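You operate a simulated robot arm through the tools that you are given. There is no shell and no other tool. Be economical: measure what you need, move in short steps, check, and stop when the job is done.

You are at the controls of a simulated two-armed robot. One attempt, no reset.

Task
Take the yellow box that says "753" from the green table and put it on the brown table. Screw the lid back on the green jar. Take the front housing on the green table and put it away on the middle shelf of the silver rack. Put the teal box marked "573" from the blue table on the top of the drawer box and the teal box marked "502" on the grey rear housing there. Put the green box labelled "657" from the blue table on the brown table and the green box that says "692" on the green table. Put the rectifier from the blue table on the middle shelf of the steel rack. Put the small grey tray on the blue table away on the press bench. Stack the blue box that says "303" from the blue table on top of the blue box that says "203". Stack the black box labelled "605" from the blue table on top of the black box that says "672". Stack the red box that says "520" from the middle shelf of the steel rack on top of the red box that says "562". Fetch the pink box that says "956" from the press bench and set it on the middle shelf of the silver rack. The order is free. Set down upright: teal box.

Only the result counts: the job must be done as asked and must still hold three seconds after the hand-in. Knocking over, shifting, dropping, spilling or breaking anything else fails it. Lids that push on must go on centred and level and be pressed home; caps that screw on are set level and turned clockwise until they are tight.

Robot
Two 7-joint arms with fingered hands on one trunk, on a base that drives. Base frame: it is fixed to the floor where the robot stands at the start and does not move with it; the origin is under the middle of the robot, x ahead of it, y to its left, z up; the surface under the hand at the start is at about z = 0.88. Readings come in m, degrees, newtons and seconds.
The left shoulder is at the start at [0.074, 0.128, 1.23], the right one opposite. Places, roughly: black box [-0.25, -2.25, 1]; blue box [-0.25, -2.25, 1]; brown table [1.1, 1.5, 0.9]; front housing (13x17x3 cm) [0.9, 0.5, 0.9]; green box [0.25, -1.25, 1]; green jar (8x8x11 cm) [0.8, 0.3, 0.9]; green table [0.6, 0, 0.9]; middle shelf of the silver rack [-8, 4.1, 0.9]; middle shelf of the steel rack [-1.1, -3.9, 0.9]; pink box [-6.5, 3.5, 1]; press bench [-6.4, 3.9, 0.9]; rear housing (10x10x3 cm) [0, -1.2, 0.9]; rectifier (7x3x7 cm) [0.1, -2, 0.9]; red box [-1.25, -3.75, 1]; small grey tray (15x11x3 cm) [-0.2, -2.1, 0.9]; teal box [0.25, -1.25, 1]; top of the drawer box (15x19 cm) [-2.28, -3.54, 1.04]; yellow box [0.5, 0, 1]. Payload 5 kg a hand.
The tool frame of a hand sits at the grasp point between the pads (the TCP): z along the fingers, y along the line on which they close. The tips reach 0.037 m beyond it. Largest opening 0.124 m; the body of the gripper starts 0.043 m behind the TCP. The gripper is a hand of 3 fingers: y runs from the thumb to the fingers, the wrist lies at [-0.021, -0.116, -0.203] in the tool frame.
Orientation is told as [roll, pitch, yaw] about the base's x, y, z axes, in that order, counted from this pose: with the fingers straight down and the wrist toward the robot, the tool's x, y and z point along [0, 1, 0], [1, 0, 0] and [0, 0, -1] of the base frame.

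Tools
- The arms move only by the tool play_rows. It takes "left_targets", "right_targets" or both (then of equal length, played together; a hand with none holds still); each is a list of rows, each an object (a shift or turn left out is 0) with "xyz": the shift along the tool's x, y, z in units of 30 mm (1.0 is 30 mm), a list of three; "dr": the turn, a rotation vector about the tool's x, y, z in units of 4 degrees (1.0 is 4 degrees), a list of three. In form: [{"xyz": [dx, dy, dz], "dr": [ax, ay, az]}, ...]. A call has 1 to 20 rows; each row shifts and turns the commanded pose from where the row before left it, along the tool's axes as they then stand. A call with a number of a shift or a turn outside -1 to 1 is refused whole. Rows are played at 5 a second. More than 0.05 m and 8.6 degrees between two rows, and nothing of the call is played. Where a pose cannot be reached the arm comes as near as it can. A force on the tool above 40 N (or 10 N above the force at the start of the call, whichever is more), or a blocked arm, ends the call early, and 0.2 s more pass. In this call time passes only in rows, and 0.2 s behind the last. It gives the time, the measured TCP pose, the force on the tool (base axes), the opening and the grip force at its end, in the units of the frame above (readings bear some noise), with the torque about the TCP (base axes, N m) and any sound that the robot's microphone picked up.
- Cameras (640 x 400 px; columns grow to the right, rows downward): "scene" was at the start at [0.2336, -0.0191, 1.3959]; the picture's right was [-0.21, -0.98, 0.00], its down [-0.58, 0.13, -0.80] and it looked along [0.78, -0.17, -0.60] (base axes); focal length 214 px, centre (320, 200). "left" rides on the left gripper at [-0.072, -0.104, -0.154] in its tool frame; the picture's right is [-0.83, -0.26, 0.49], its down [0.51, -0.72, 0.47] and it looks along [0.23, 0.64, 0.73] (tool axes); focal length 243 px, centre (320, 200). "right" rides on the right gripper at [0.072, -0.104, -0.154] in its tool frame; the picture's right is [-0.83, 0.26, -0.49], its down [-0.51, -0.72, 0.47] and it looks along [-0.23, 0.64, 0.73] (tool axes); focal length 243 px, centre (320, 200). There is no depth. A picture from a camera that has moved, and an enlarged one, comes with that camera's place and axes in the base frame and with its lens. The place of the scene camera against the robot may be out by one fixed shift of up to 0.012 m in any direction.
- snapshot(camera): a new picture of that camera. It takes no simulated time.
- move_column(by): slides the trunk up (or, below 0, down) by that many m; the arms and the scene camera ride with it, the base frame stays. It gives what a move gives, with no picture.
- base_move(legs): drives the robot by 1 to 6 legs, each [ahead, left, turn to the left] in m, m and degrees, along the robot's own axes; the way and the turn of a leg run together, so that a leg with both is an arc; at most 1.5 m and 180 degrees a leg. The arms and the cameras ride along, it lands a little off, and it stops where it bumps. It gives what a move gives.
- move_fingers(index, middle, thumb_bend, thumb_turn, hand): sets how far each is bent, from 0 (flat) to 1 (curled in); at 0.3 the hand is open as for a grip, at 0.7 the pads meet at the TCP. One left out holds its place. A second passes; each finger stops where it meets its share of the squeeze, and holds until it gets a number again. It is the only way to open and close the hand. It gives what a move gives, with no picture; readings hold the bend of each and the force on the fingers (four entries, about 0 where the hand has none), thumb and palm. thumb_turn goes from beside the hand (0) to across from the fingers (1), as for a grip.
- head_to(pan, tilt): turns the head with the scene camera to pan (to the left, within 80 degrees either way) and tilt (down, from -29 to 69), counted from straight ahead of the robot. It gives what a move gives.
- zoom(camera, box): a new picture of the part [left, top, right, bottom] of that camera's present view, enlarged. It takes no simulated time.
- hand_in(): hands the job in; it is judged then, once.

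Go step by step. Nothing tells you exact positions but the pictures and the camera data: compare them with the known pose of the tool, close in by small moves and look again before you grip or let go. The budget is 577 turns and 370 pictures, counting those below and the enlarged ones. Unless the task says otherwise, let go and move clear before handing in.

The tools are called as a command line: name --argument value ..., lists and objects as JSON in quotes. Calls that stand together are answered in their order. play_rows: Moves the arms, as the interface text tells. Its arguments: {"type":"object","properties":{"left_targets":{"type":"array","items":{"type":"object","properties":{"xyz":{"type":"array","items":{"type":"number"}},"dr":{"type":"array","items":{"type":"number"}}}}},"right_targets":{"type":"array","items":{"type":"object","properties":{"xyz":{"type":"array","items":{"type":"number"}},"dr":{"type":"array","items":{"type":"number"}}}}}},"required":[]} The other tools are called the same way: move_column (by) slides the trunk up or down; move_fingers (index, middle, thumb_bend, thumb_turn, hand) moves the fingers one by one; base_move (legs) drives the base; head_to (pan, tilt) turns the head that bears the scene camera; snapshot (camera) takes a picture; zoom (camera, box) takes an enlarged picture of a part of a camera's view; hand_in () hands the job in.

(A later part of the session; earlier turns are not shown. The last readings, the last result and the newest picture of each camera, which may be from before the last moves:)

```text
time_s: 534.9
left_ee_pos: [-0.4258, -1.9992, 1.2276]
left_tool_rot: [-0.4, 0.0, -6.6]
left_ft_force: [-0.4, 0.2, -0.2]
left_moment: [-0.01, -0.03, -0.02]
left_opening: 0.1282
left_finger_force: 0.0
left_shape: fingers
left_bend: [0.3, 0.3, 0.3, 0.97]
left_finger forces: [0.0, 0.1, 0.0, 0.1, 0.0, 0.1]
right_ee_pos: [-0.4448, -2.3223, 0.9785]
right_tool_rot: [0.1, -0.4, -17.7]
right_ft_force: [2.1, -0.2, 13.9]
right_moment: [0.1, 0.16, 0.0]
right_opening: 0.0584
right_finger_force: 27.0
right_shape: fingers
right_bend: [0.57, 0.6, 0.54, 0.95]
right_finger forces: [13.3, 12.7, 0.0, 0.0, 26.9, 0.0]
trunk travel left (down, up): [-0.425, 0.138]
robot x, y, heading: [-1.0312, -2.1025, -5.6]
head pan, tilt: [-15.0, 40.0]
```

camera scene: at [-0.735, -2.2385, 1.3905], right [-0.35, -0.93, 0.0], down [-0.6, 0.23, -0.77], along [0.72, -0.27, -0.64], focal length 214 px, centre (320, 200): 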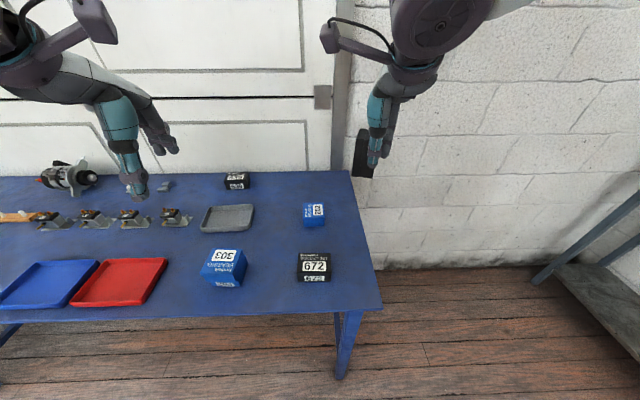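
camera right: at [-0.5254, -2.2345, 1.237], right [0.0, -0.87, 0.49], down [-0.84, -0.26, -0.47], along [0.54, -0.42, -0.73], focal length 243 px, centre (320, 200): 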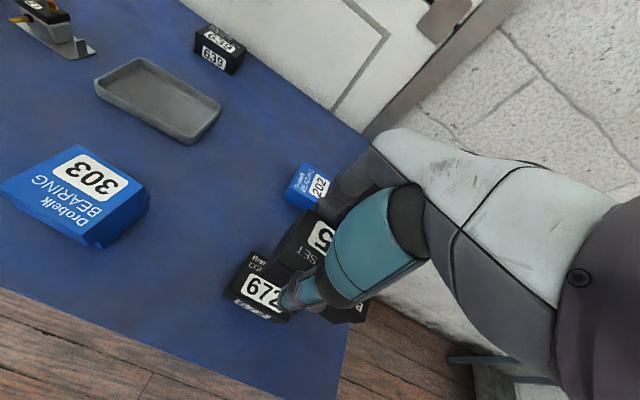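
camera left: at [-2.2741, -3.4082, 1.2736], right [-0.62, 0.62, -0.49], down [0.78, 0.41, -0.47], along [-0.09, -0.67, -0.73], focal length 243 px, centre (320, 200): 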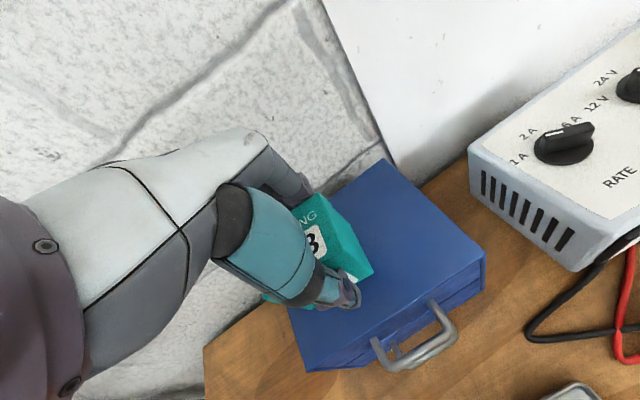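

move_fingers --hand "right" --index 0.3 --middle 0.3 --thumb_bend 0.3

play_rows --right_targets '[{"xyz": [0, 0, -1]}, {"xyz": [0, 0, -1]}, {"xyz": [0, 0, -1]}, {"xyz": [0, 0, -1]}, {"xyz": [0, 0, -1]}, {"xyz": [0, 0, -1]}, {"xyz": [0, 0, -1]}]'

zoom --camera "scene" --box '[240, 140, 420, 260]'

```text
time_s: 535.9
left_ee_pos: [-0.4242, -1.9987, 1.2249]
left_tool_rot: [-0.4, 0.1, -6.7]
left_ft_force: [0.6, -0.6, -0.3]
left_moment: [-0.03, 0.02, 0.0]
left_opening: 0.1285
left_finger_force: 0.1
left_shape: fingers
left_bend: [0.3, 0.3, 0.3, 0.97]
left_finger forces: [0.0, 0.0, 0.0, 0.0, 0.0, 0.0]
right_ee_pos: [-0.4435, -2.3218, 0.9762]
right_tool_rot: [0.0, 0.0, -17.8]
right_ft_force: [1.0, 0.1, 0.3]
right_moment: [0.0, -0.02, -0.03]
right_opening: 0.1283
right_finger_force: 0.1
right_shape: fingers
right_bend: [0.3, 0.3, 0.3, 0.97]
right_finger forces: [0.0, 0.0, 0.0, 0.0, 0.0, 0.0]
trunk travel left (down, up): [-0.425, 0.138]
robot x, y, heading: [-1.0331, -2.0989, -6.0]
head pan, tilt: [-15.0, 40.0]
```

```text
time_s: 537.5
left_ee_pos: [-0.4261, -1.999, 1.2264]
left_tool_rot: [-0.4, 0.1, -6.7]
left_ft_force: [-0.1, 0.0, 0.2]
left_moment: [0.03, -0.01, 0.02]
left_opening: 0.1284
left_finger_force: 0.1
left_shape: fingers
left_bend: [0.3, 0.3, 0.3, 0.97]
left_finger forces: [0.1, 0.0, 0.1, 0.0, 0.1, 0.1]
right_ee_pos: [-0.4465, -2.3238, 1.1872]
right_tool_rot: [0.1, 0.0, -17.8]
right_ft_force: [-0.5, 0.2, -0.1]
right_moment: [0.05, -0.04, 0.01]
right_opening: 0.1282
right_finger_force: 0.1
right_shape: fingers
right_bend: [0.3, 0.3, 0.3, 0.97]
right_finger forces: [0.1, 0.0, 0.0, 0.0, 0.0, 0.0]
trunk travel left (down, up): [-0.425, 0.138]
robot x, y, heading: [-1.0306, -2.1012, -5.6]
head pan, tilt: [-15.0, 40.0]
```

```text
3.33 times, centred on (330, 200) of scene
camera zoom: at [-0.8063, -2.1464, 1.3909], right [-0.36, -0.93, 0.0], down [-0.6, 0.23, -0.77], along [0.72, -0.27, -0.64], focal length 715 px, centre (287, 200)
```

zoom: 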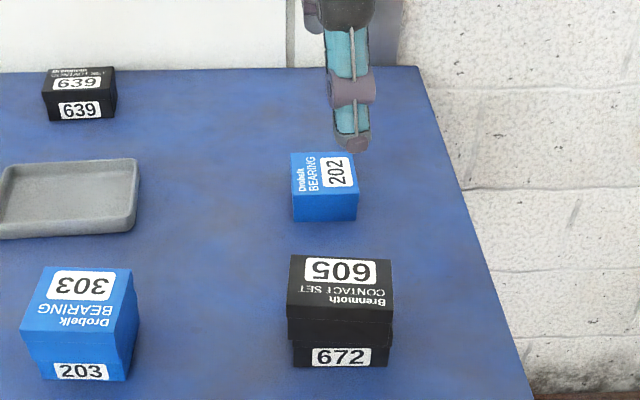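

Both stacks are right again. Now the tray: shifting the base left and looking from the right hand.

base_move --legs '[[0.08, 0.22, 0]]'

play_rows --right_targets '[{"xyz": [0, 1, 0]}, {"xyz": [0, 1, 0]}, {"xyz": [0, 1, 0]}, {"xyz": [0, 1, 0]}, {"xyz": [0, 1, 0]}, {"xyz": [0, 0.6, 0]}]'

snapshot --camera "right"

```text
time_s: 540.1
left_ee_pos: [-0.3237, -1.783, 1.225]
left_tool_rot: [-0.4, 0.1, -6.5]
left_ft_force: [0.0, -0.1, -0.9]
left_moment: [0.04, 0.0, -0.04]
left_opening: 0.1284
left_finger_force: 0.0
left_shape: fingers
left_bend: [0.3, 0.3, 0.3, 0.97]
left_finger forces: [0.1, 0.0, 0.0, 0.0, 0.1, 0.0]
right_ee_pos: [-0.3426, -2.1056, 1.1874]
right_tool_rot: [0.1, 0.0, -17.6]
right_ft_force: [0.2, -0.4, 0.1]
right_moment: [0.0, -0.01, 0.03]
right_opening: 0.1285
right_finger_force: 0.2
right_shape: fingers
right_bend: [0.3, 0.3, 0.3, 0.97]
right_finger forces: [0.1, 0.0, 0.0, 0.0, 0.1, 0.0]
trunk travel left (down, up): [-0.425, 0.138]
robot x, y, heading: [-0.9292, -1.8856, -5.6]
head pan, tilt: [-15.0, 40.0]
```

```text
time_s: 541.5
left_ee_pos: [-0.3226, -1.7826, 1.226]
left_tool_rot: [-0.4, 0.2, -6.5]
left_ft_force: [-0.1, -1.4, 0.1]
left_moment: [0.01, 0.04, -0.02]
left_opening: 0.1285
left_finger_force: 0.0
left_shape: fingers
left_bend: [0.3, 0.3, 0.3, 0.97]
left_finger forces: [0.0, 0.0, 0.1, 0.1, 0.0, 0.0]
right_ee_pos: [-0.1815, -2.1587, 1.1867]
right_tool_rot: [0.0, 0.0, -17.6]
right_ft_force: [-0.2, 0.1, 0.2]
right_moment: [0.04, 0.02, 0.01]
right_opening: 0.1287
right_finger_force: 0.0
right_shape: fingers
right_bend: [0.3, 0.3, 0.3, 0.97]
right_finger forces: [0.0, 0.0, 0.0, 0.0, 0.1, 0.1]
trunk travel left (down, up): [-0.425, 0.138]
robot x, y, heading: [-0.9301, -1.8845, -5.7]
head pan, tilt: [-15.0, 40.0]
```

```text
101 pictures are left
camera right: at [-0.2597, -2.0589, 1.3411], right [0.0, -0.87, 0.49], down [-0.84, -0.27, -0.47], along [0.54, -0.41, -0.73], focal length 243 px, centre (320, 200)
```

right: 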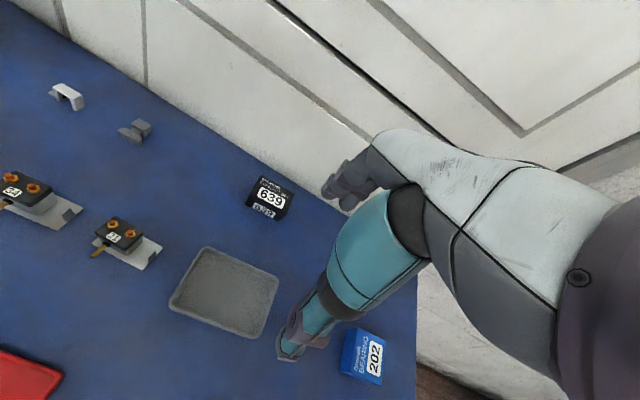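

Tray centre (−0.170, −2.130), yaw −14°, depth ≈ 0.105. Opening wider, centring and descending.

move_fingers --hand "right" --index 0.2 --middle 0.2 --thumb_bend 0.2

play_rows --right_targets '[{"xyz": [0.5, 0.04, 0]}, {"xyz": [0.53, 0.04, 0], "dr": [0, 0, -0.9]}, {"xyz": [0, 0, 1]}, {"xyz": [0, 0, 1]}, {"xyz": [0, 0, 1]}, {"xyz": [0, 0, 1]}, {"xyz": [0, 0, 1]}, {"xyz": [0, 0, 1]}, {"xyz": [0, 0, 1]}]'

snapshot --camera "right"

zoom --camera "scene" --box '[230, 120, 410, 240]'

```text
time_s: 542.5
left_ee_pos: [-0.3225, -1.7832, 1.2267]
left_tool_rot: [-0.4, 0.1, -6.5]
left_ft_force: [-0.6, -0.2, 0.3]
left_moment: [0.02, 0.04, 0.03]
left_opening: 0.1288
left_finger_force: 0.0
left_shape: fingers
left_bend: [0.3, 0.3, 0.3, 0.97]
left_finger forces: [0.0, 0.0, 0.0, 0.0, 0.0, 0.0]
right_ee_pos: [-0.1824, -2.1593, 1.1869]
right_tool_rot: [0.0, 0.0, -17.6]
right_ft_force: [0.3, -0.3, 0.0]
right_moment: [0.05, 0.02, 0.0]
right_opening: 0.1563
right_finger_force: 0.1
right_shape: fingers
right_bend: [0.2, 0.2, 0.2, 0.97]
right_finger forces: [0.1, 0.0, 0.1, 0.0, 0.0, 0.0]
trunk travel left (down, up): [-0.425, 0.138]
robot x, y, heading: [-0.9311, -1.8909, -5.3]
head pan, tilt: [-15.0, 40.0]
```

```text
time_s: 544.5
left_ee_pos: [-0.3212, -1.7834, 1.2261]
left_tool_rot: [-0.4, 0.1, -6.5]
left_ft_force: [0.4, 0.2, 0.6]
left_moment: [0.0, 0.01, -0.03]
left_opening: 0.1286
left_finger_force: 0.1
left_shape: fingers
left_bend: [0.3, 0.3, 0.3, 0.97]
left_finger forces: [0.0, 0.0, 0.1, 0.0, 0.0, 0.0]
right_ee_pos: [-0.1705, -2.1272, 0.9748]
right_tool_rot: [0.1, 0.0, -14.0]
right_ft_force: [-0.3, -0.6, 0.4]
right_moment: [0.04, 0.05, 0.02]
right_opening: 0.1563
right_finger_force: 0.0
right_shape: fingers
right_bend: [0.2, 0.2, 0.2, 0.97]
right_finger forces: [0.1, 0.0, 0.1, 0.0, 0.0, 0.0]
trunk travel left (down, up): [-0.425, 0.138]
robot x, y, heading: [-0.9285, -1.8872, -5.8]
head pan, tilt: [-15.0, 40.0]
```

```text
100 pictures are left
camera right: at [-0.2557, -2.0324, 1.1298], right [0.05, -0.87, 0.49], down [-0.82, -0.32, -0.47], along [0.57, -0.38, -0.73], focal length 243 px, centre (320, 200)
```

right: 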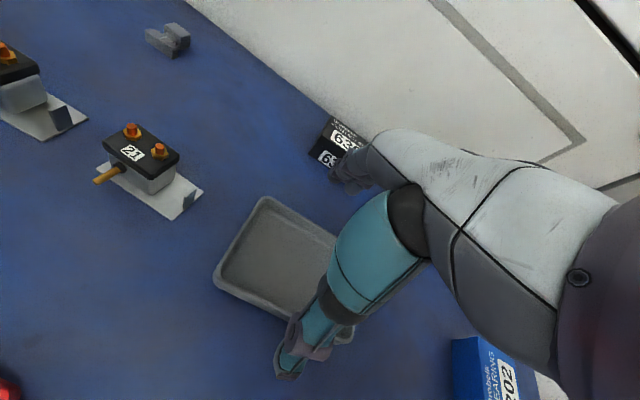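

```text
3.33 times, centred on (320, 180) of scene
camera zoom: at [-0.7019, -1.9315, 1.3904], right [-0.35, -0.94, 0.0], down [-0.6, 0.23, -0.77], along [0.72, -0.27, -0.64], focal length 715 px, centre (320, 267)
```

zoom: 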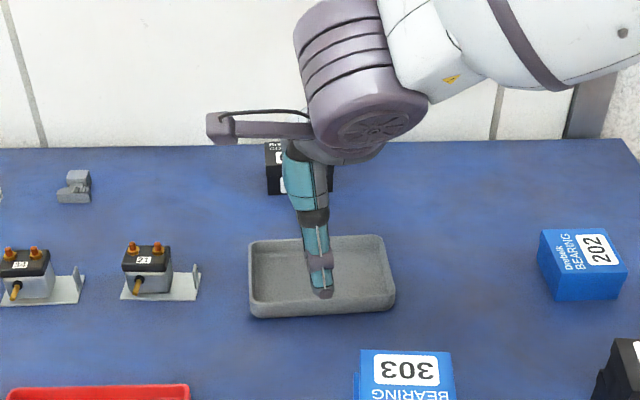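

play_rows --right_targets '[{"xyz": [0, 0, 0.7]}, {"xyz": [0, 0, 0.5]}, {"xyz": [0, 0, 0.25]}]'

move_fingers --hand "right" --index 0.55 --middle 0.55 --thumb_bend 0.55

snapshot --camera "right"

```text
time_s: 545.3
left_ee_pos: [-0.3254, -1.7814, 1.2263]
left_tool_rot: [-0.4, 0.1, -6.5]
left_ft_force: [0.4, 0.5, 0.1]
left_moment: [0.01, 0.0, 0.03]
left_opening: 0.1284
left_finger_force: 0.1
left_shape: fingers
left_bend: [0.3, 0.3, 0.3, 0.97]
left_finger forces: [0.1, 0.0, 0.0, 0.0, 0.0, 0.1]
right_ee_pos: [-0.1709, -2.126, 0.9328]
right_tool_rot: [0.1, 0.0, -14.0]
right_ft_force: [0.6, -0.3, -0.1]
right_moment: [-0.06, 0.02, -0.01]
right_opening: 0.1563
right_finger_force: 0.1
right_shape: fingers
right_bend: [0.2, 0.2, 0.2, 0.97]
right_finger forces: [0.0, 0.1, 0.0, 0.0, 0.1, 0.1]
trunk travel left (down, up): [-0.425, 0.138]
robot x, y, heading: [-0.9309, -1.888, -5.5]
head pan, tilt: [-15.0, 40.0]
```

```text
time_s: 546.3
left_ee_pos: [-0.3236, -1.7831, 1.225]
left_tool_rot: [-0.4, 0.0, -6.4]
left_ft_force: [-0.3, -2.0, 0.1]
left_moment: [0.0, -0.02, 0.0]
left_opening: 0.1283
left_finger_force: 0.0
left_shape: fingers
left_bend: [0.3, 0.3, 0.3, 0.97]
left_finger forces: [0.0, 0.0, 0.0, 0.0, 0.1, 0.0]
right_ee_pos: [-0.1711, -2.1283, 0.9338]
right_tool_rot: [0.0, -0.1, -13.9]
right_ft_force: [3.8, -0.8, 6.5]
right_moment: [-0.22, -0.6, 0.06]
right_opening: 0.1045
right_finger_force: 22.7
right_shape: fingers
right_bend: [0.43, 0.46, 0.38, 0.96]
right_finger forces: [12.8, 12.1, 0.0, 0.0, 20.0, 0.1]
trunk travel left (down, up): [-0.425, 0.138]
robot x, y, heading: [-0.9295, -1.8859, -5.7]
head pan, tilt: [-15.0, 40.0]
```

```text
98 pictures are left
camera right: at [-0.2555, -2.0324, 1.0875], right [0.05, -0.87, 0.49], down [-0.82, -0.32, -0.47], along [0.57, -0.38, -0.73], focal length 243 px, centre (320, 200)
```

right: 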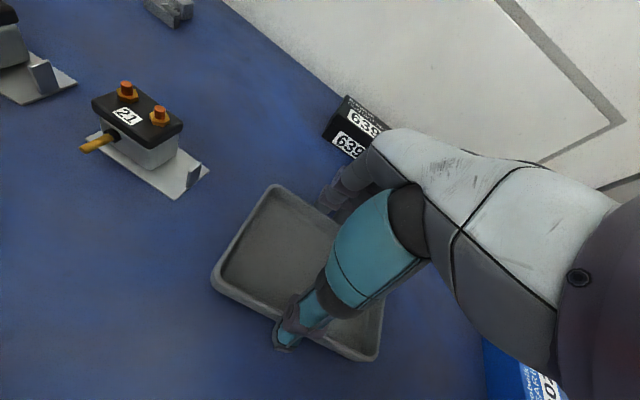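

Gripped across (104 mm). Squeezing a bit more and lifting gently.

move_fingers --hand "right" --index 0.65 --middle 0.65 --thumb_bend 0.6

play_rows --right_targets '[{"xyz": [0, 0, -0.4]}, {"xyz": [0, 0, -0.6]}, {"xyz": [0, 0, -0.8]}]'

snapshot --camera "scene"

```text
time_s: 547.3
left_ee_pos: [-0.3244, -1.7826, 1.2255]
left_tool_rot: [-0.4, 0.1, -6.4]
left_ft_force: [-0.4, 0.4, 0.9]
left_moment: [0.03, 0.03, 0.01]
left_opening: 0.1285
left_finger_force: 0.1
left_shape: fingers
left_bend: [0.3, 0.3, 0.3, 0.97]
left_finger forces: [0.1, 0.0, 0.0, 0.0, 0.0, 0.1]
right_ee_pos: [-0.1703, -2.1272, 0.9335]
right_tool_rot: [0.0, -0.2, -14.0]
right_ft_force: [4.8, -1.4, 7.3]
right_moment: [-0.14, -0.33, 0.07]
right_opening: 0.1041
right_finger_force: 24.0
right_shape: fingers
right_bend: [0.43, 0.46, 0.37, 0.96]
right_finger forces: [14.1, 11.9, 0.0, 0.1, 21.7, 0.1]
trunk travel left (down, up): [-0.425, 0.138]
robot x, y, heading: [-0.9272, -1.8849, -5.8]
head pan, tilt: [-15.0, 40.0]
```

```text
time_s: 548.1
left_ee_pos: [-0.3247, -1.7818, 1.2268]
left_tool_rot: [-0.4, 0.0, -6.4]
left_ft_force: [-0.5, -0.1, 0.0]
left_moment: [0.01, 0.0, -0.05]
left_opening: 0.1284
left_finger_force: 0.1
left_shape: fingers
left_bend: [0.3, 0.3, 0.3, 0.97]
left_finger forces: [0.0, 0.0, 0.1, 0.0, 0.0, 0.0]
right_ee_pos: [-0.1729, -2.1284, 0.9871]
right_tool_rot: [0.0, 0.0, -13.9]
right_ft_force: [0.3, 0.6, -2.4]
right_moment: [-0.02, -0.05, 0.01]
right_opening: 0.1043
right_finger_force: 22.6
right_shape: fingers
right_bend: [0.43, 0.47, 0.37, 0.96]
right_finger forces: [12.9, 10.8, 0.0, 0.0, 21.6, 0.0]
trunk travel left (down, up): [-0.425, 0.138]
robot x, y, heading: [-0.9293, -1.8901, -5.5]
head pan, tilt: [-15.0, 40.0]
```

```text
97 pictures are left
camera scene: at [-0.7037, -1.9306, 1.3908], right [-0.35, -0.94, 0.0], down [-0.6, 0.23, -0.77], along [0.72, -0.27, -0.64], focal length 214 px, centre (320, 200)
```

scene: 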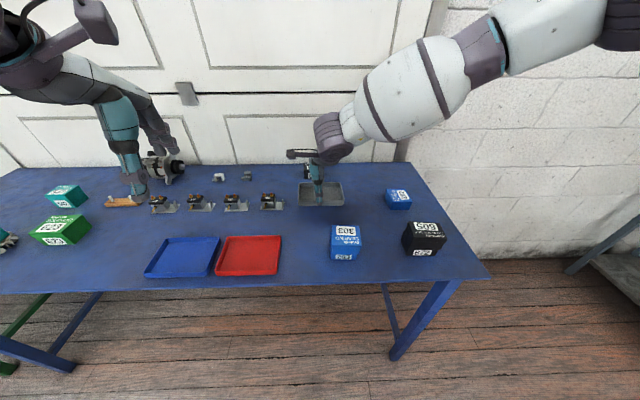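

Tray lifted. Raising it and driving left to the far end of the green table, to take the front housing from its left side with the left hand.

play_rows --right_targets '[{"xyz": [0, 0, -1]}, {"xyz": [0, 0, -1]}, {"xyz": [0, 0, -1]}, {"xyz": [0, 0, -1]}, {"xyz": [0, 0, -1]}, {"xyz": [0, 0, -1]}, {"xyz": [0, 0, -1]}, {"xyz": [0, -0.5, -0.5]}, {"xyz": [0, -1, 0]}, {"xyz": [0, -1, 0]}]'

base_move --legs '[[0, 1.5, 0], [0, 1.4, 0]]'

base_move --legs '[[0, 0.1, -40]]'

head_to --pan 10 --tilt 35

snapshot --camera "scene"

```text
time_s: 550.3
left_ee_pos: [-0.3247, -1.7828, 1.2268]
left_tool_rot: [-0.4, 0.0, -6.5]
left_ft_force: [-0.6, -0.4, 0.5]
left_moment: [-0.02, -0.03, 0.05]
left_opening: 0.1285
left_finger_force: 0.1
left_shape: fingers
left_bend: [0.3, 0.3, 0.3, 0.97]
left_finger forces: [0.0, 0.1, 0.0, 0.0, 0.0, 0.0]
right_ee_pos: [-0.2447, -2.1107, 1.2146]
right_tool_rot: [-0.1, -0.1, -14.0]
right_ft_force: [-0.4, -0.4, -1.8]
right_moment: [0.04, -0.06, 0.02]
right_opening: 0.104
right_finger_force: 22.2
right_shape: fingers
right_bend: [0.44, 0.47, 0.37, 0.96]
right_finger forces: [12.6, 10.8, 0.0, 0.1, 20.8, 0.0]
trunk travel left (down, up): [-0.425, 0.138]
robot x, y, heading: [-0.9286, -1.8865, -5.9]
head pan, tilt: [-15.0, 40.0]
```

```text
time_s: 575.7
left_ee_pos: [-0.0799, 1.13, 1.226]
left_tool_rot: [-0.3, 0.1, -4.9]
left_ft_force: [-0.1, -0.1, 0.6]
left_moment: [-0.01, -0.02, 0.02]
left_opening: 0.1285
left_finger_force: 0.1
left_shape: fingers
left_bend: [0.3, 0.3, 0.3, 0.97]
left_finger forces: [0.0, 0.0, 0.1, 0.1, 0.0, 0.0]
right_ee_pos: [0.0084, 0.8024, 1.2126]
right_tool_rot: [0.0, -0.1, -12.3]
right_ft_force: [0.0, 0.9, -2.5]
right_moment: [0.01, -0.03, -0.01]
right_opening: 0.1041
right_finger_force: 22.3
right_shape: fingers
right_bend: [0.44, 0.47, 0.37, 0.96]
right_finger forces: [12.6, 10.7, 0.1, 0.0, 20.3, 0.0]
trunk travel left (down, up): [-0.425, 0.138]
robot x, y, heading: [-0.6833, 1.0074, -4.1]
head pan, tilt: [-15.0, 40.0]
```

```text
time_s: 578.0
left_ee_pos: [-0.1023, 0.8048, 1.226]
left_tool_rot: [-0.4, 0.1, -44.8]
left_ft_force: [-1.0, 0.0, -0.4]
left_moment: [0.02, -0.01, -0.01]
left_opening: 0.1285
left_finger_force: 0.1
left_shape: fingers
left_bend: [0.3, 0.3, 0.3, 0.97]
left_finger forces: [0.0, 0.0, 0.0, 0.0, 0.0, 0.0]
right_ee_pos: [-0.2426, 0.496, 1.213]
right_tool_rot: [-0.1, 0.0, -52.1]
right_ft_force: [-0.3, 0.5, -2.7]
right_moment: [-0.03, -0.03, 0.01]
right_opening: 0.1037
right_finger_force: 21.6
right_shape: fingers
right_bend: [0.44, 0.47, 0.37, 0.96]
right_finger forces: [12.4, 10.4, 0.1, 0.1, 20.1, 0.0]
trunk travel left (down, up): [-0.425, 0.138]
robot x, y, heading: [-0.6452, 1.096, -43.8]
head pan, tilt: [-15.0, 40.0]
```

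```text
time_s: 578.9
left_ee_pos: [-0.1022, 0.805, 1.2258]
left_tool_rot: [-0.3, 0.1, -44.5]
left_ft_force: [0.0, -0.6, -0.1]
left_moment: [0.02, -0.02, -0.02]
left_opening: 0.1285
left_finger_force: 0.1
left_shape: fingers
left_bend: [0.3, 0.3, 0.3, 0.97]
left_finger forces: [0.0, 0.1, 0.0, 0.0, 0.0, 0.0]
right_ee_pos: [-0.243, 0.4966, 1.214]
right_tool_rot: [0.0, -0.1, -52.3]
right_ft_force: [-0.3, -0.2, -2.2]
right_moment: [-0.02, -0.01, 0.01]
right_opening: 0.1039
right_finger_force: 21.6
right_shape: fingers
right_bend: [0.44, 0.47, 0.37, 0.96]
right_finger forces: [12.5, 10.5, 0.0, 0.0, 20.1, 0.1]
trunk travel left (down, up): [-0.425, 0.138]
robot x, y, heading: [-0.6489, 1.095, -43.6]
head pan, tilt: [10.0, 35.0]
```

```text
96 pictures are left
camera scene: at [-0.4618, 0.9518, 1.3981], right [-0.56, -0.83, 0.0], down [-0.48, 0.32, -0.82], along [0.68, -0.46, -0.57], focal length 214 px, centre (320, 200)
```

scene: 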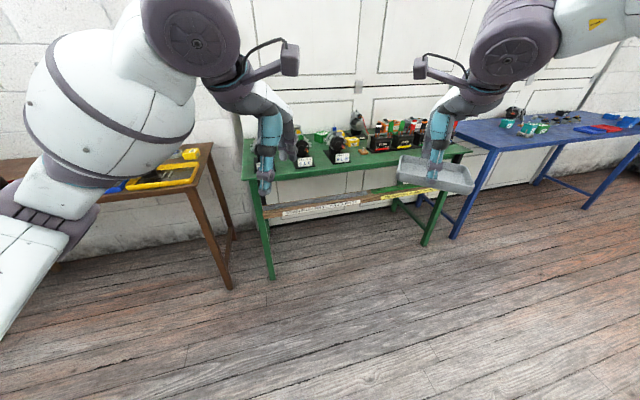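

The green table's near edge runs from (0.51, 0.75) to (0.08, −0.57). Raising the trunk for clearance and moving in between the tables.

move_column --by 0.13

base_move --legs '[[0.6, 0.5, 0], [0, 0, -16]]'

head_to --pan 18 --tilt 42

snapshot --camera "scene"

snapshot --camera "left"

```text
time_s: 580.4
left_ee_pos: [-0.1007, 0.8035, 1.3528]
left_tool_rot: [-0.3, 0.3, -44.6]
left_ft_force: [1.2, -0.2, -0.9]
left_moment: [0.02, 0.0, 0.01]
left_opening: 0.1284
left_finger_force: 0.1
left_shape: fingers
left_bend: [0.3, 0.3, 0.3, 0.97]
left_finger forces: [0.0, 0.1, 0.0, 0.0, 0.0, 0.1]
right_ee_pos: [-0.2427, 0.4958, 1.3381]
right_tool_rot: [-0.1, 0.3, -52.2]
right_ft_force: [1.1, -1.2, -3.9]
right_moment: [-0.03, -0.03, 0.0]
right_opening: 0.1038
right_finger_force: 21.6
right_shape: fingers
right_bend: [0.44, 0.47, 0.37, 0.96]
right_finger forces: [12.5, 10.5, 0.1, 0.0, 20.1, 0.1]
trunk travel left (down, up): [-0.555, 0.008]
robot x, y, heading: [-0.6433, 1.0932, -44.1]
head pan, tilt: [10.0, 35.0]
```

```text
time_s: 586.3
left_ee_pos: [0.5838, 0.6304, 1.3549]
left_tool_rot: [-0.5, 0.1, -59.6]
left_ft_force: [-0.4, 0.2, 0.5]
left_moment: [-0.02, 0.0, 0.0]
left_opening: 0.1287
left_finger_force: 0.1
left_shape: fingers
left_bend: [0.3, 0.3, 0.3, 0.97]
left_finger forces: [0.1, 0.1, 0.0, 0.1, 0.1, 0.0]
right_ee_pos: [0.3691, 0.3682, 1.3436]
right_tool_rot: [-0.1, -0.1, -67.1]
right_ft_force: [0.9, -0.6, -2.3]
right_moment: [-0.02, -0.02, -0.01]
right_opening: 0.1038
right_finger_force: 21.2
right_shape: fingers
right_bend: [0.44, 0.47, 0.37, 0.96]
right_finger forces: [12.3, 10.4, 0.1, 0.0, 20.1, 0.1]
trunk travel left (down, up): [-0.555, 0.008]
robot x, y, heading: [0.1355, 1.0552, -58.9]
head pan, tilt: [10.0, 35.0]
```

```text
time_s: 587.0
left_ee_pos: [0.5836, 0.63, 1.3553]
left_tool_rot: [-0.3, 0.1, -59.7]
left_ft_force: [1.0, 0.0, 0.5]
left_moment: [-0.04, 0.02, -0.02]
left_opening: 0.1284
left_finger_force: 0.1
left_shape: fingers
left_bend: [0.3, 0.3, 0.3, 0.97]
left_finger forces: [0.0, 0.1, 0.0, 0.1, 0.0, 0.0]
right_ee_pos: [0.367, 0.3697, 1.3437]
right_tool_rot: [0.0, 0.0, -67.0]
right_ft_force: [-0.7, 0.2, -2.5]
right_moment: [-0.02, 0.01, 0.02]
right_opening: 0.1036
right_finger_force: 21.5
right_shape: fingers
right_bend: [0.44, 0.47, 0.37, 0.96]
right_finger forces: [12.4, 10.4, 0.1, 0.0, 20.1, 0.1]
trunk travel left (down, up): [-0.555, 0.008]
robot x, y, heading: [0.1343, 1.0515, -58.9]
head pan, tilt: [18.0, 42.0]
```

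```text
95 pictures are left
camera scene: at [0.229, 0.9642, 1.5447], right [-0.65, -0.76, 0.0], down [-0.51, 0.44, -0.74], along [0.56, -0.49, -0.67], focal length 214 px, centre (320, 200)
```

scene: 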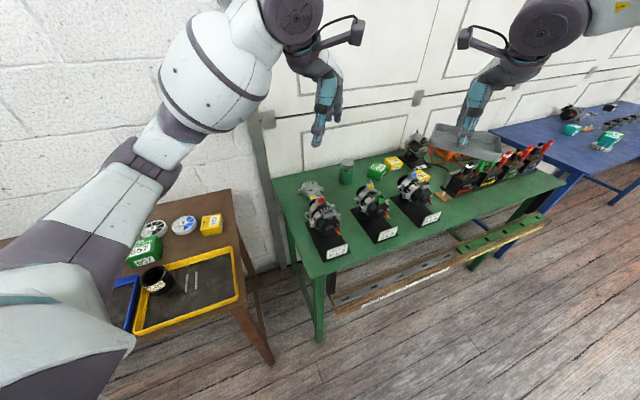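

```text
94 pictures are left
camera left: at [0.4696, 0.6839, 1.5101], right [-0.85, -0.2, -0.49], down [0.07, 0.88, -0.47], along [0.52, -0.44, -0.73], focal length 243 px, centre (320, 200)
```

left: 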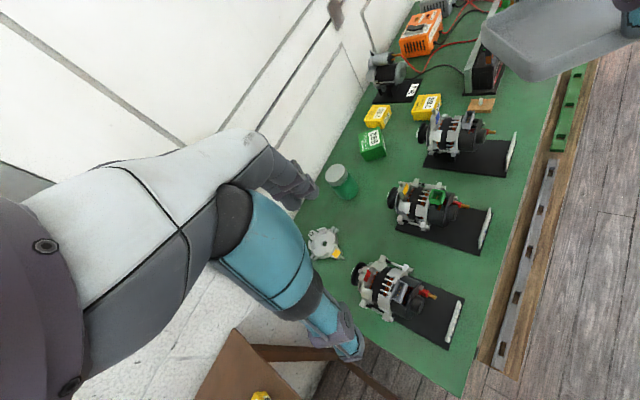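

Front housing at (0.851, 0.470), long axis ≈ −27°. Moving a bit closer, turning the hand to ≈ −85° and going above it.

base_move --legs '[[0.08, 0, 0]]'

play_rows --left_targets '[{"dr": [0, 0, 0.9]}, {"dr": [0, 0, 0.9]}, {"dr": [0, 0, 0.9]}, {"dr": [0, 0, 0.9]}, {"dr": [0, 0, 0.9]}, {"dr": [0, 0, 0.9]}, {"dr": [0, 0, 0.9]}]'

```text
time_s: 588.0
left_ee_pos: [0.6185, 0.5725, 1.3648]
left_tool_rot: [-0.3, -0.7, -59.6]
left_ft_force: [-1.7, 1.0, 0.8]
left_moment: [-0.08, -0.08, -0.02]
left_opening: 0.1283
left_finger_force: 0.1
left_shape: fingers
left_bend: [0.3, 0.3, 0.3, 0.97]
left_finger forces: [0.0, 0.1, 0.0, 0.1, 0.0, 0.1]
right_ee_pos: [0.4024, 0.3112, 1.3548]
right_tool_rot: [0.3, -0.7, -67.2]
right_ft_force: [-0.8, 2.0, -1.1]
right_moment: [-0.12, -0.05, -0.01]
right_opening: 0.1039
right_finger_force: 21.6
right_shape: fingers
right_bend: [0.44, 0.47, 0.37, 0.96]
right_finger forces: [12.5, 10.4, 0.1, 0.1, 20.6, 0.0]
trunk travel left (down, up): [-0.555, 0.008]
robot x, y, heading: [0.1727, 0.9871, -58.8]
head pan, tilt: [18.0, 42.0]
```

```text
time_s: 589.6
left_ee_pos: [0.6254, 0.563, 1.354]
left_tool_rot: [-0.5, -0.1, -84.9]
left_ft_force: [-0.7, 0.3, -0.3]
left_moment: [-0.01, 0.0, -0.01]
left_opening: 0.1281
left_finger_force: 0.0
left_shape: fingers
left_bend: [0.3, 0.3, 0.3, 0.97]
left_finger forces: [0.1, 0.0, 0.0, 0.0, 0.0, 0.0]
right_ee_pos: [0.4102, 0.3016, 1.3434]
right_tool_rot: [0.0, 0.1, -67.0]
right_ft_force: [-0.2, -0.3, -2.8]
right_moment: [-0.01, -0.02, -0.05]
right_opening: 0.1038
right_finger_force: 21.6
right_shape: fingers
right_bend: [0.44, 0.47, 0.37, 0.96]
right_finger forces: [12.5, 10.5, 0.0, 0.1, 20.2, 0.0]
trunk travel left (down, up): [-0.555, 0.008]
robot x, y, heading: [0.174, 0.9858, -58.8]
head pan, tilt: [18.0, 42.0]
```

play_rows --left_targets '[{"xyz": [0.72, 0.374, 0.3]}, {"xyz": [0.72, 0.374, 0.3]}, {"xyz": [0.72, 0.374, 0.5]}, {"xyz": [0.72, 0.374, 1]}, {"xyz": [0.72, 0.374, 1]}, {"xyz": [0.72, 0.374, 1]}, {"xyz": [0.72, 0.374, 1]}, {"xyz": [0.72, 0.374, 1]}, {"xyz": [0.72, 0.374, 1]}, {"xyz": [0.72, 0.374, 1]}]'

snapshot --camera "left"

snapshot --camera "scene"

```text
time_s: 591.8
left_ee_pos: [0.8494, 0.4699, 1.1087]
left_tool_rot: [-0.5, -0.1, -84.8]
left_ft_force: [0.8, 0.1, 0.1]
left_moment: [0.03, 0.02, 0.01]
left_opening: 0.1284
left_finger_force: 0.1
left_shape: fingers
left_bend: [0.3, 0.3, 0.3, 0.97]
left_finger forces: [0.0, 0.0, 0.0, 0.1, 0.0, 0.0]
right_ee_pos: [0.4093, 0.3005, 1.3426]
right_tool_rot: [0.0, 0.0, -67.1]
right_ft_force: [0.4, -0.9, -3.0]
right_moment: [-0.02, -0.01, 0.01]
right_opening: 0.1035
right_finger_force: 21.2
right_shape: fingers
right_bend: [0.44, 0.47, 0.37, 0.96]
right_finger forces: [12.3, 10.5, 0.0, 0.0, 20.0, 0.0]
trunk travel left (down, up): [-0.555, 0.008]
robot x, y, heading: [0.1773, 0.9874, -58.7]
head pan, tilt: [18.0, 42.0]
```

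```text
93 pictures are left
camera left: at [0.7696, 0.568, 1.2638], right [-0.85, 0.18, -0.49], down [0.44, 0.76, -0.48], along [0.28, -0.62, -0.73], focal length 243 px, centre (320, 200)
```

left: 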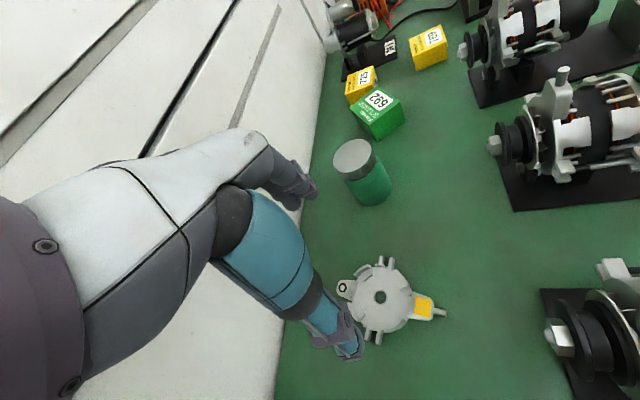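

```text
92 pictures are left
camera scene: at [0.2709, 0.8956, 1.5445], right [-0.65, -0.76, 0.0], down [-0.51, 0.44, -0.74], along [0.56, -0.48, -0.67], focal length 214 px, centre (320, 200)
```

scene: 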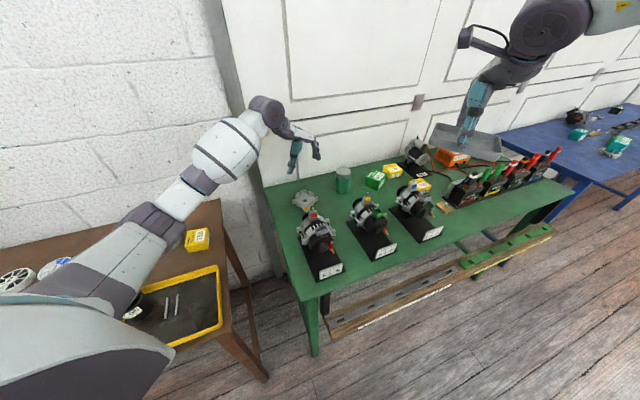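

The housing has prongs at ±90° and ears along −31°, so I'll grip its disc on the diagonal (yaw ≈ −76°).

play_rows --left_targets '[{"dr": [0, 0, -0.8]}, {"dr": [0, 0, -0.8]}, {"dr": [0, 0, -0.7], "xyz": [0.18, -0.07, 0]}, {"xyz": [0, 0, 1]}, {"xyz": [0, 0, 1]}, {"xyz": [0, 0, 1]}, {"xyz": [0, 0, 1]}]'

snapshot --camera "left"

```text
time_s: 593.4
left_ee_pos: [0.851, 0.4745, 0.9927]
left_tool_rot: [-0.4, -0.1, -75.6]
left_ft_force: [0.2, -0.4, -0.1]
left_moment: [0.0, 0.0, -0.01]
left_opening: 0.1287
left_finger_force: 0.1
left_shape: fingers
left_bend: [0.3, 0.3, 0.3, 0.97]
left_finger forces: [0.0, 0.1, 0.0, 0.0, 0.1, 0.0]
right_ee_pos: [0.4098, 0.3009, 1.3444]
right_tool_rot: [-0.1, -0.1, -67.2]
right_ft_force: [-0.5, 0.2, -2.5]
right_moment: [-0.02, -0.05, 0.0]
right_opening: 0.1041
right_finger_force: 21.4
right_shape: fingers
right_bend: [0.44, 0.47, 0.37, 0.96]
right_finger forces: [12.4, 10.5, 0.0, 0.0, 20.1, 0.0]
trunk travel left (down, up): [-0.555, 0.008]
robot x, y, heading: [0.1769, 0.9844, -58.8]
head pan, tilt: [18.0, 42.0]
```

```text
91 pictures are left
camera left: at [0.7566, 0.5574, 1.1464], right [-0.87, 0.05, -0.49], down [0.31, 0.82, -0.48], along [0.38, -0.57, -0.73], focal length 243 px, centre (320, 200)
```

left: 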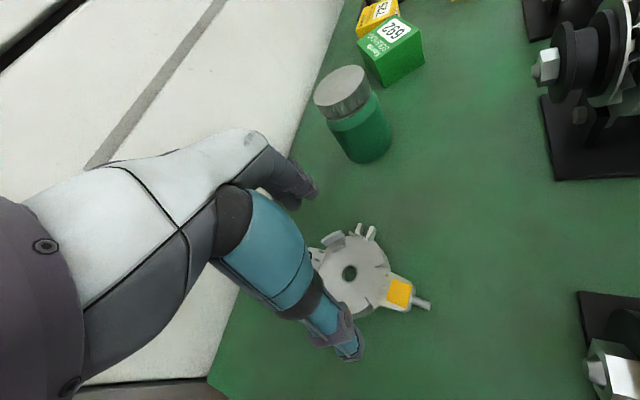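

play_rows --left_targets '[{"xyz": [0.08, 0.05, 1]}, {"xyz": [0, 0, 0.9]}, {"xyz": [0, 0, 0.3]}]'

move_fingers --hand "left" --index 0.6 --middle 0.6 --thumb_bend 0.6

snapshot --camera "left"

```text
time_s: 594.2
left_ee_pos: [0.8553, 0.4707, 0.925]
left_tool_rot: [-0.3, -0.1, -75.6]
left_ft_force: [-0.3, -0.4, 0.0]
left_moment: [0.0, 0.0, -0.01]
left_opening: 0.1285
left_finger_force: 0.0
left_shape: fingers
left_bend: [0.3, 0.3, 0.3, 0.97]
left_finger forces: [0.0, 0.1, 0.0, 0.0, 0.1, 0.0]
right_ee_pos: [0.4085, 0.3017, 1.3443]
right_tool_rot: [0.1, -0.1, -67.1]
right_ft_force: [-1.4, 0.3, -2.2]
right_moment: [0.0, -0.04, -0.03]
right_opening: 0.1034
right_finger_force: 21.7
right_shape: fingers
right_bend: [0.44, 0.47, 0.37, 0.96]
right_finger forces: [12.3, 10.4, 0.0, 0.1, 19.9, 0.1]
trunk travel left (down, up): [-0.555, 0.008]
robot x, y, heading: [0.1747, 0.9821, -59.0]
head pan, tilt: [18.0, 42.0]
```

```text
time_s: 595.2
left_ee_pos: [0.8549, 0.4702, 0.9273]
left_tool_rot: [-0.4, -0.2, -75.6]
left_ft_force: [0.0, -2.9, 4.1]
left_moment: [-0.4, -0.19, -0.05]
left_opening: 0.092
left_finger_force: 23.0
left_shape: fingers
left_bend: [0.46, 0.48, 0.43, 0.96]
left_finger forces: [10.6, 12.1, 0.0, 0.1, 22.1, 0.1]
right_ee_pos: [0.4085, 0.3022, 1.3444]
right_tool_rot: [0.0, -0.1, -67.1]
right_ft_force: [0.1, -1.1, -2.3]
right_moment: [-0.03, 0.01, 0.0]
right_opening: 0.1035
right_finger_force: 21.9
right_shape: fingers
right_bend: [0.44, 0.47, 0.37, 0.96]
right_finger forces: [12.4, 10.3, 0.1, 0.0, 19.9, 0.0]
trunk travel left (down, up): [-0.555, 0.008]
robot x, y, heading: [0.1765, 0.9854, -58.9]
head pan, tilt: [18.0, 42.0]
```

```text
90 pictures are left
camera left: at [0.7595, 0.5541, 1.0813], right [-0.87, 0.05, -0.49], down [0.31, 0.82, -0.48], along [0.38, -0.57, -0.73], focal length 243 px, centre (320, 200)
```

left: 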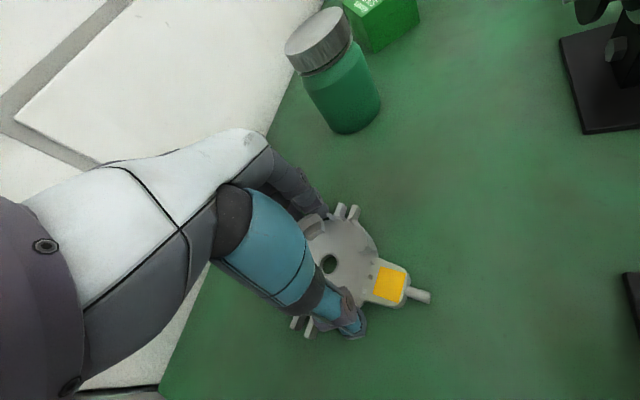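

Gripped on the disc (92 mm). Squeezing and lifting gently.

move_fingers --hand "left" --index 0.7 --middle 0.7 --thumb_bend 0.7

play_rows --left_targets '[{"xyz": [0, 0, -0.4]}, {"xyz": [0, 0, -0.7]}, {"xyz": [0, 0, -1]}, {"xyz": [0, 0, -1]}, {"xyz": [0, 0, -1]}, {"xyz": [0, 0, -1]}, {"xyz": [0, 0, -1]}, {"xyz": [0, 0, -1]}, {"xyz": [0, 0, -1]}, {"xyz": [0, 0, -1]}]'

snapshot --camera "left"

```text
time_s: 596.2
left_ee_pos: [0.8542, 0.4723, 0.928]
left_tool_rot: [-0.4, -0.3, -75.5]
left_ft_force: [-0.5, 3.9, 7.2]
left_moment: [-0.25, -0.19, -0.01]
left_opening: 0.0484
left_finger_force: 18.5
left_shape: fingers
left_bend: [0.7, 0.47, 0.48, 0.95]
left_finger forces: [0.0, 16.7, 0.0, 0.0, 20.3, 0.1]
right_ee_pos: [0.4084, 0.3022, 1.3458]
right_tool_rot: [0.2, -0.2, -67.1]
right_ft_force: [-0.1, 0.0, -2.8]
right_moment: [-0.05, -0.01, 0.0]
right_opening: 0.1037
right_finger_force: 21.6
right_shape: fingers
right_bend: [0.44, 0.47, 0.37, 0.96]
right_finger forces: [12.4, 10.4, 0.1, 0.0, 19.9, 0.0]
trunk travel left (down, up): [-0.555, 0.008]
robot x, y, heading: [0.1747, 0.9863, -58.8]
head pan, tilt: [18.0, 42.0]
```

```text
time_s: 598.4
left_ee_pos: [0.8549, 0.4718, 1.1999]
left_tool_rot: [-0.4, 0.0, -75.6]
left_ft_force: [0.3, -0.3, -3.4]
left_moment: [0.0, 0.02, -0.03]
left_opening: 0.0465
left_finger_force: 16.9
left_shape: fingers
left_bend: [0.7, 0.47, 0.48, 0.95]
left_finger forces: [0.0, 17.5, 0.0, 0.0, 17.4, 0.1]
right_ee_pos: [0.408, 0.3018, 1.3446]
right_tool_rot: [0.1, -0.1, -67.1]
right_ft_force: [0.1, 0.6, -2.3]
right_moment: [-0.04, -0.03, -0.01]
right_opening: 0.1038
right_finger_force: 21.7
right_shape: fingers
right_bend: [0.44, 0.47, 0.37, 0.96]
right_finger forces: [12.4, 10.3, 0.0, 0.1, 19.8, 0.0]
trunk travel left (down, up): [-0.555, 0.008]
robot x, y, heading: [0.1772, 0.9877, -58.6]
head pan, tilt: [18.0, 42.0]
```

```text
89 pictures are left
camera left: at [0.7593, 0.5559, 1.3539], right [-0.87, 0.05, -0.49], down [0.31, 0.82, -0.48], along [0.38, -0.57, -0.73], focal length 243 px, centre (320, 200)
```

left: 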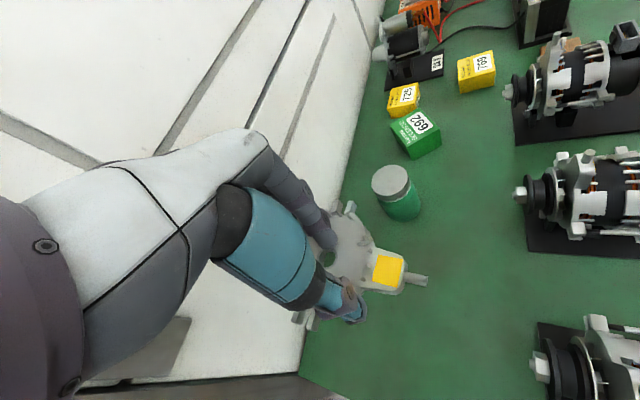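

The housing is up. Raising it further, backing out between the tables and turning toward the far side of the room.

play_rows --left_targets '[{"xyz": [0, 0, -1]}, {"xyz": [0, 0, -1]}, {"xyz": [0, 0, -1]}, {"xyz": [0, 0, -1]}, {"xyz": [0, 0, -0.7]}]'

base_move --legs '[[-0.64, -0.64, 0], [0, 0, 110], [0, 0, 100]]'

head_to --pan 0 --tilt 12

snapshot --camera "scene"

```text
time_s: 599.6
left_ee_pos: [0.8583, 0.4744, 1.3419]
left_tool_rot: [-0.3, -0.2, -75.6]
left_ft_force: [0.1, 0.1, -2.9]
left_moment: [0.0, -0.03, 0.0]
left_opening: 0.0469
left_finger_force: 17.4
left_shape: fingers
left_bend: [0.7, 0.47, 0.48, 0.95]
left_finger forces: [0.0, 17.4, 0.1, 0.0, 17.3, 0.0]
right_ee_pos: [0.4084, 0.3012, 1.3451]
right_tool_rot: [0.0, -0.1, -67.3]
right_ft_force: [0.9, -0.2, -2.7]
right_moment: [0.0, -0.02, 0.0]
right_opening: 0.1036
right_finger_force: 21.4
right_shape: fingers
right_bend: [0.44, 0.47, 0.37, 0.96]
right_finger forces: [12.4, 10.4, 0.1, 0.0, 19.8, 0.1]
trunk travel left (down, up): [-0.555, 0.008]
robot x, y, heading: [0.1733, 0.985, -58.5]
head pan, tilt: [18.0, 42.0]
```

```text
time_s: 614.6
left_ee_pos: [-1.5524, 1.2679, 1.3415]
left_tool_rot: [-0.4, 0.0, 136.6]
left_ft_force: [1.2, 0.0, -3.0]
left_moment: [0.0, 0.0, -0.02]
left_opening: 0.0452
left_finger_force: 16.2
left_shape: fingers
left_bend: [0.7, 0.47, 0.49, 0.95]
left_finger forces: [0.1, 16.2, 0.0, 0.0, 16.0, 0.1]
right_ee_pos: [-1.2649, 1.6562, 1.3425]
right_tool_rot: [0.1, -0.1, 145.2]
right_ft_force: [-0.3, 0.9, -2.2]
right_moment: [0.0, 0.02, 0.0]
right_opening: 0.1025
right_finger_force: 20.8
right_shape: fingers
right_bend: [0.44, 0.47, 0.38, 0.96]
right_finger forces: [11.8, 9.8, 0.0, 0.1, 19.8, 0.0]
trunk travel left (down, up): [-0.555, 0.008]
robot x, y, heading: [-0.7003, 1.1998, 153.6]
head pan, tilt: [18.0, 42.0]
```

```text
time_s: 615.5
left_ee_pos: [-1.5527, 1.2674, 1.3416]
left_tool_rot: [-0.5, 0.0, 136.7]
left_ft_force: [0.0, 0.1, -3.3]
left_moment: [-0.02, -0.02, 0.01]
left_opening: 0.0453
left_finger_force: 16.6
left_shape: fingers
left_bend: [0.7, 0.47, 0.49, 0.95]
left_finger forces: [0.0, 16.3, 0.1, 0.0, 16.1, 0.1]
right_ee_pos: [-1.2647, 1.654, 1.344]
right_tool_rot: [0.0, -0.1, 145.2]
right_ft_force: [-0.2, 0.1, -2.2]
right_moment: [-0.05, 0.02, 0.03]
right_opening: 0.1028
right_finger_force: 21.4
right_shape: fingers
right_bend: [0.44, 0.47, 0.38, 0.96]
right_finger forces: [11.9, 10.0, 0.1, 0.0, 19.8, 0.1]
trunk travel left (down, up): [-0.555, 0.008]
robot x, y, heading: [-0.7003, 1.1998, 153.5]
head pan, tilt: [0.0, 12.0]
```

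```text
88 pictures are left
camera scene: at [-0.8126, 1.2591, 1.592], right [0.45, 0.89, 0.0], down [0.19, -0.09, -0.98], along [-0.88, 0.44, -0.21], focal length 214 px, centre (320, 200)
```

scene: 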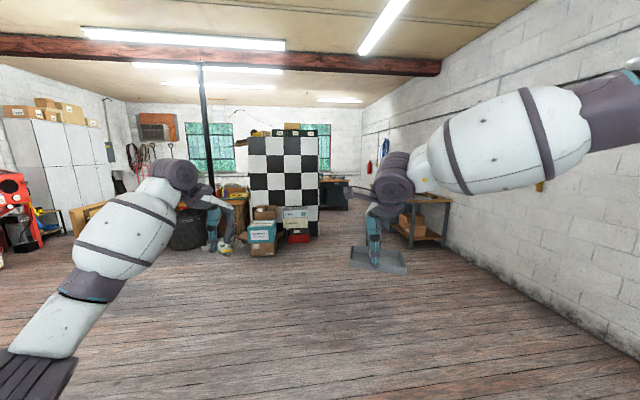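

Ahead I see a checkerboard partition and, beyond it to the right, the dark bench. Driving along the clear floor to the right of the partition.

base_move --legs '[[0, 0, -13.5], [1.5, 0, 0], [1.5, 0, 0], [0.6, 0, 0]]'

base_move --legs '[[0, 0, 36]]'

snapshot --camera "scene"

```text
time_s: 633.8
left_ee_pos: [-4.1704, 3.9027, 1.3426]
left_tool_rot: [-0.4, -0.3, 119.7]
left_ft_force: [-0.3, -0.3, -3.8]
left_moment: [-0.02, 0.01, 0.01]
left_opening: 0.0451
left_finger_force: 15.9
left_shape: fingers
left_bend: [0.7, 0.47, 0.49, 0.95]
left_finger forces: [0.0, 16.1, 0.0, 0.1, 16.2, 0.0]
right_ee_pos: [-3.7827, 4.1894, 1.3464]
right_tool_rot: [0.1, -0.2, 128.4]
right_ft_force: [0.4, -0.9, -3.0]
right_moment: [0.02, 0.03, 0.0]
right_opening: 0.1028
right_finger_force: 20.8
right_shape: fingers
right_bend: [0.44, 0.48, 0.38, 0.96]
right_finger forces: [11.8, 10.0, 0.0, 0.0, 19.5, 0.0]
trunk travel left (down, up): [-0.555, 0.008]
robot x, y, heading: [-3.3803, 3.5929, 136.6]
head pan, tilt: [0.0, 12.0]
```

```text
time_s: 635.9
left_ee_pos: [-4.1995, 3.3659, 1.342]
left_tool_rot: [-0.4, -0.1, 156.5]
left_ft_force: [0.0, -0.7, -3.4]
left_moment: [-0.02, 0.05, 0.01]
left_opening: 0.045
left_finger_force: 15.4
left_shape: fingers
left_bend: [0.7, 0.47, 0.49, 0.95]
left_finger forces: [0.0, 16.0, 0.1, 0.0, 15.8, 0.0]
right_ee_pos: [-4.0617, 3.8286, 1.3442]
right_tool_rot: [0.1, -0.1, 165.1]
right_ft_force: [0.1, 0.6, -2.1]
right_moment: [-0.01, 0.03, 0.0]
right_opening: 0.1025
right_finger_force: 20.8
right_shape: fingers
right_bend: [0.44, 0.48, 0.38, 0.96]
right_finger forces: [11.8, 9.8, 0.0, 0.0, 19.4, 0.1]
trunk travel left (down, up): [-0.555, 0.008]
robot x, y, heading: [-3.3779, 3.5921, 173.5]
head pan, tilt: [0.0, 12.0]
```

```text
87 pictures are left
camera scene: at [-3.5008, 3.6074, 1.5921], right [0.11, 0.99, 0.0], down [0.21, -0.02, -0.98], along [-0.97, 0.11, -0.21], focal length 214 px, centre (320, 200)
```

scene: 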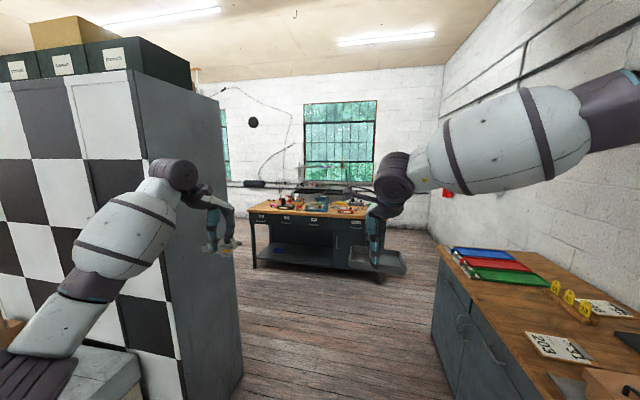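

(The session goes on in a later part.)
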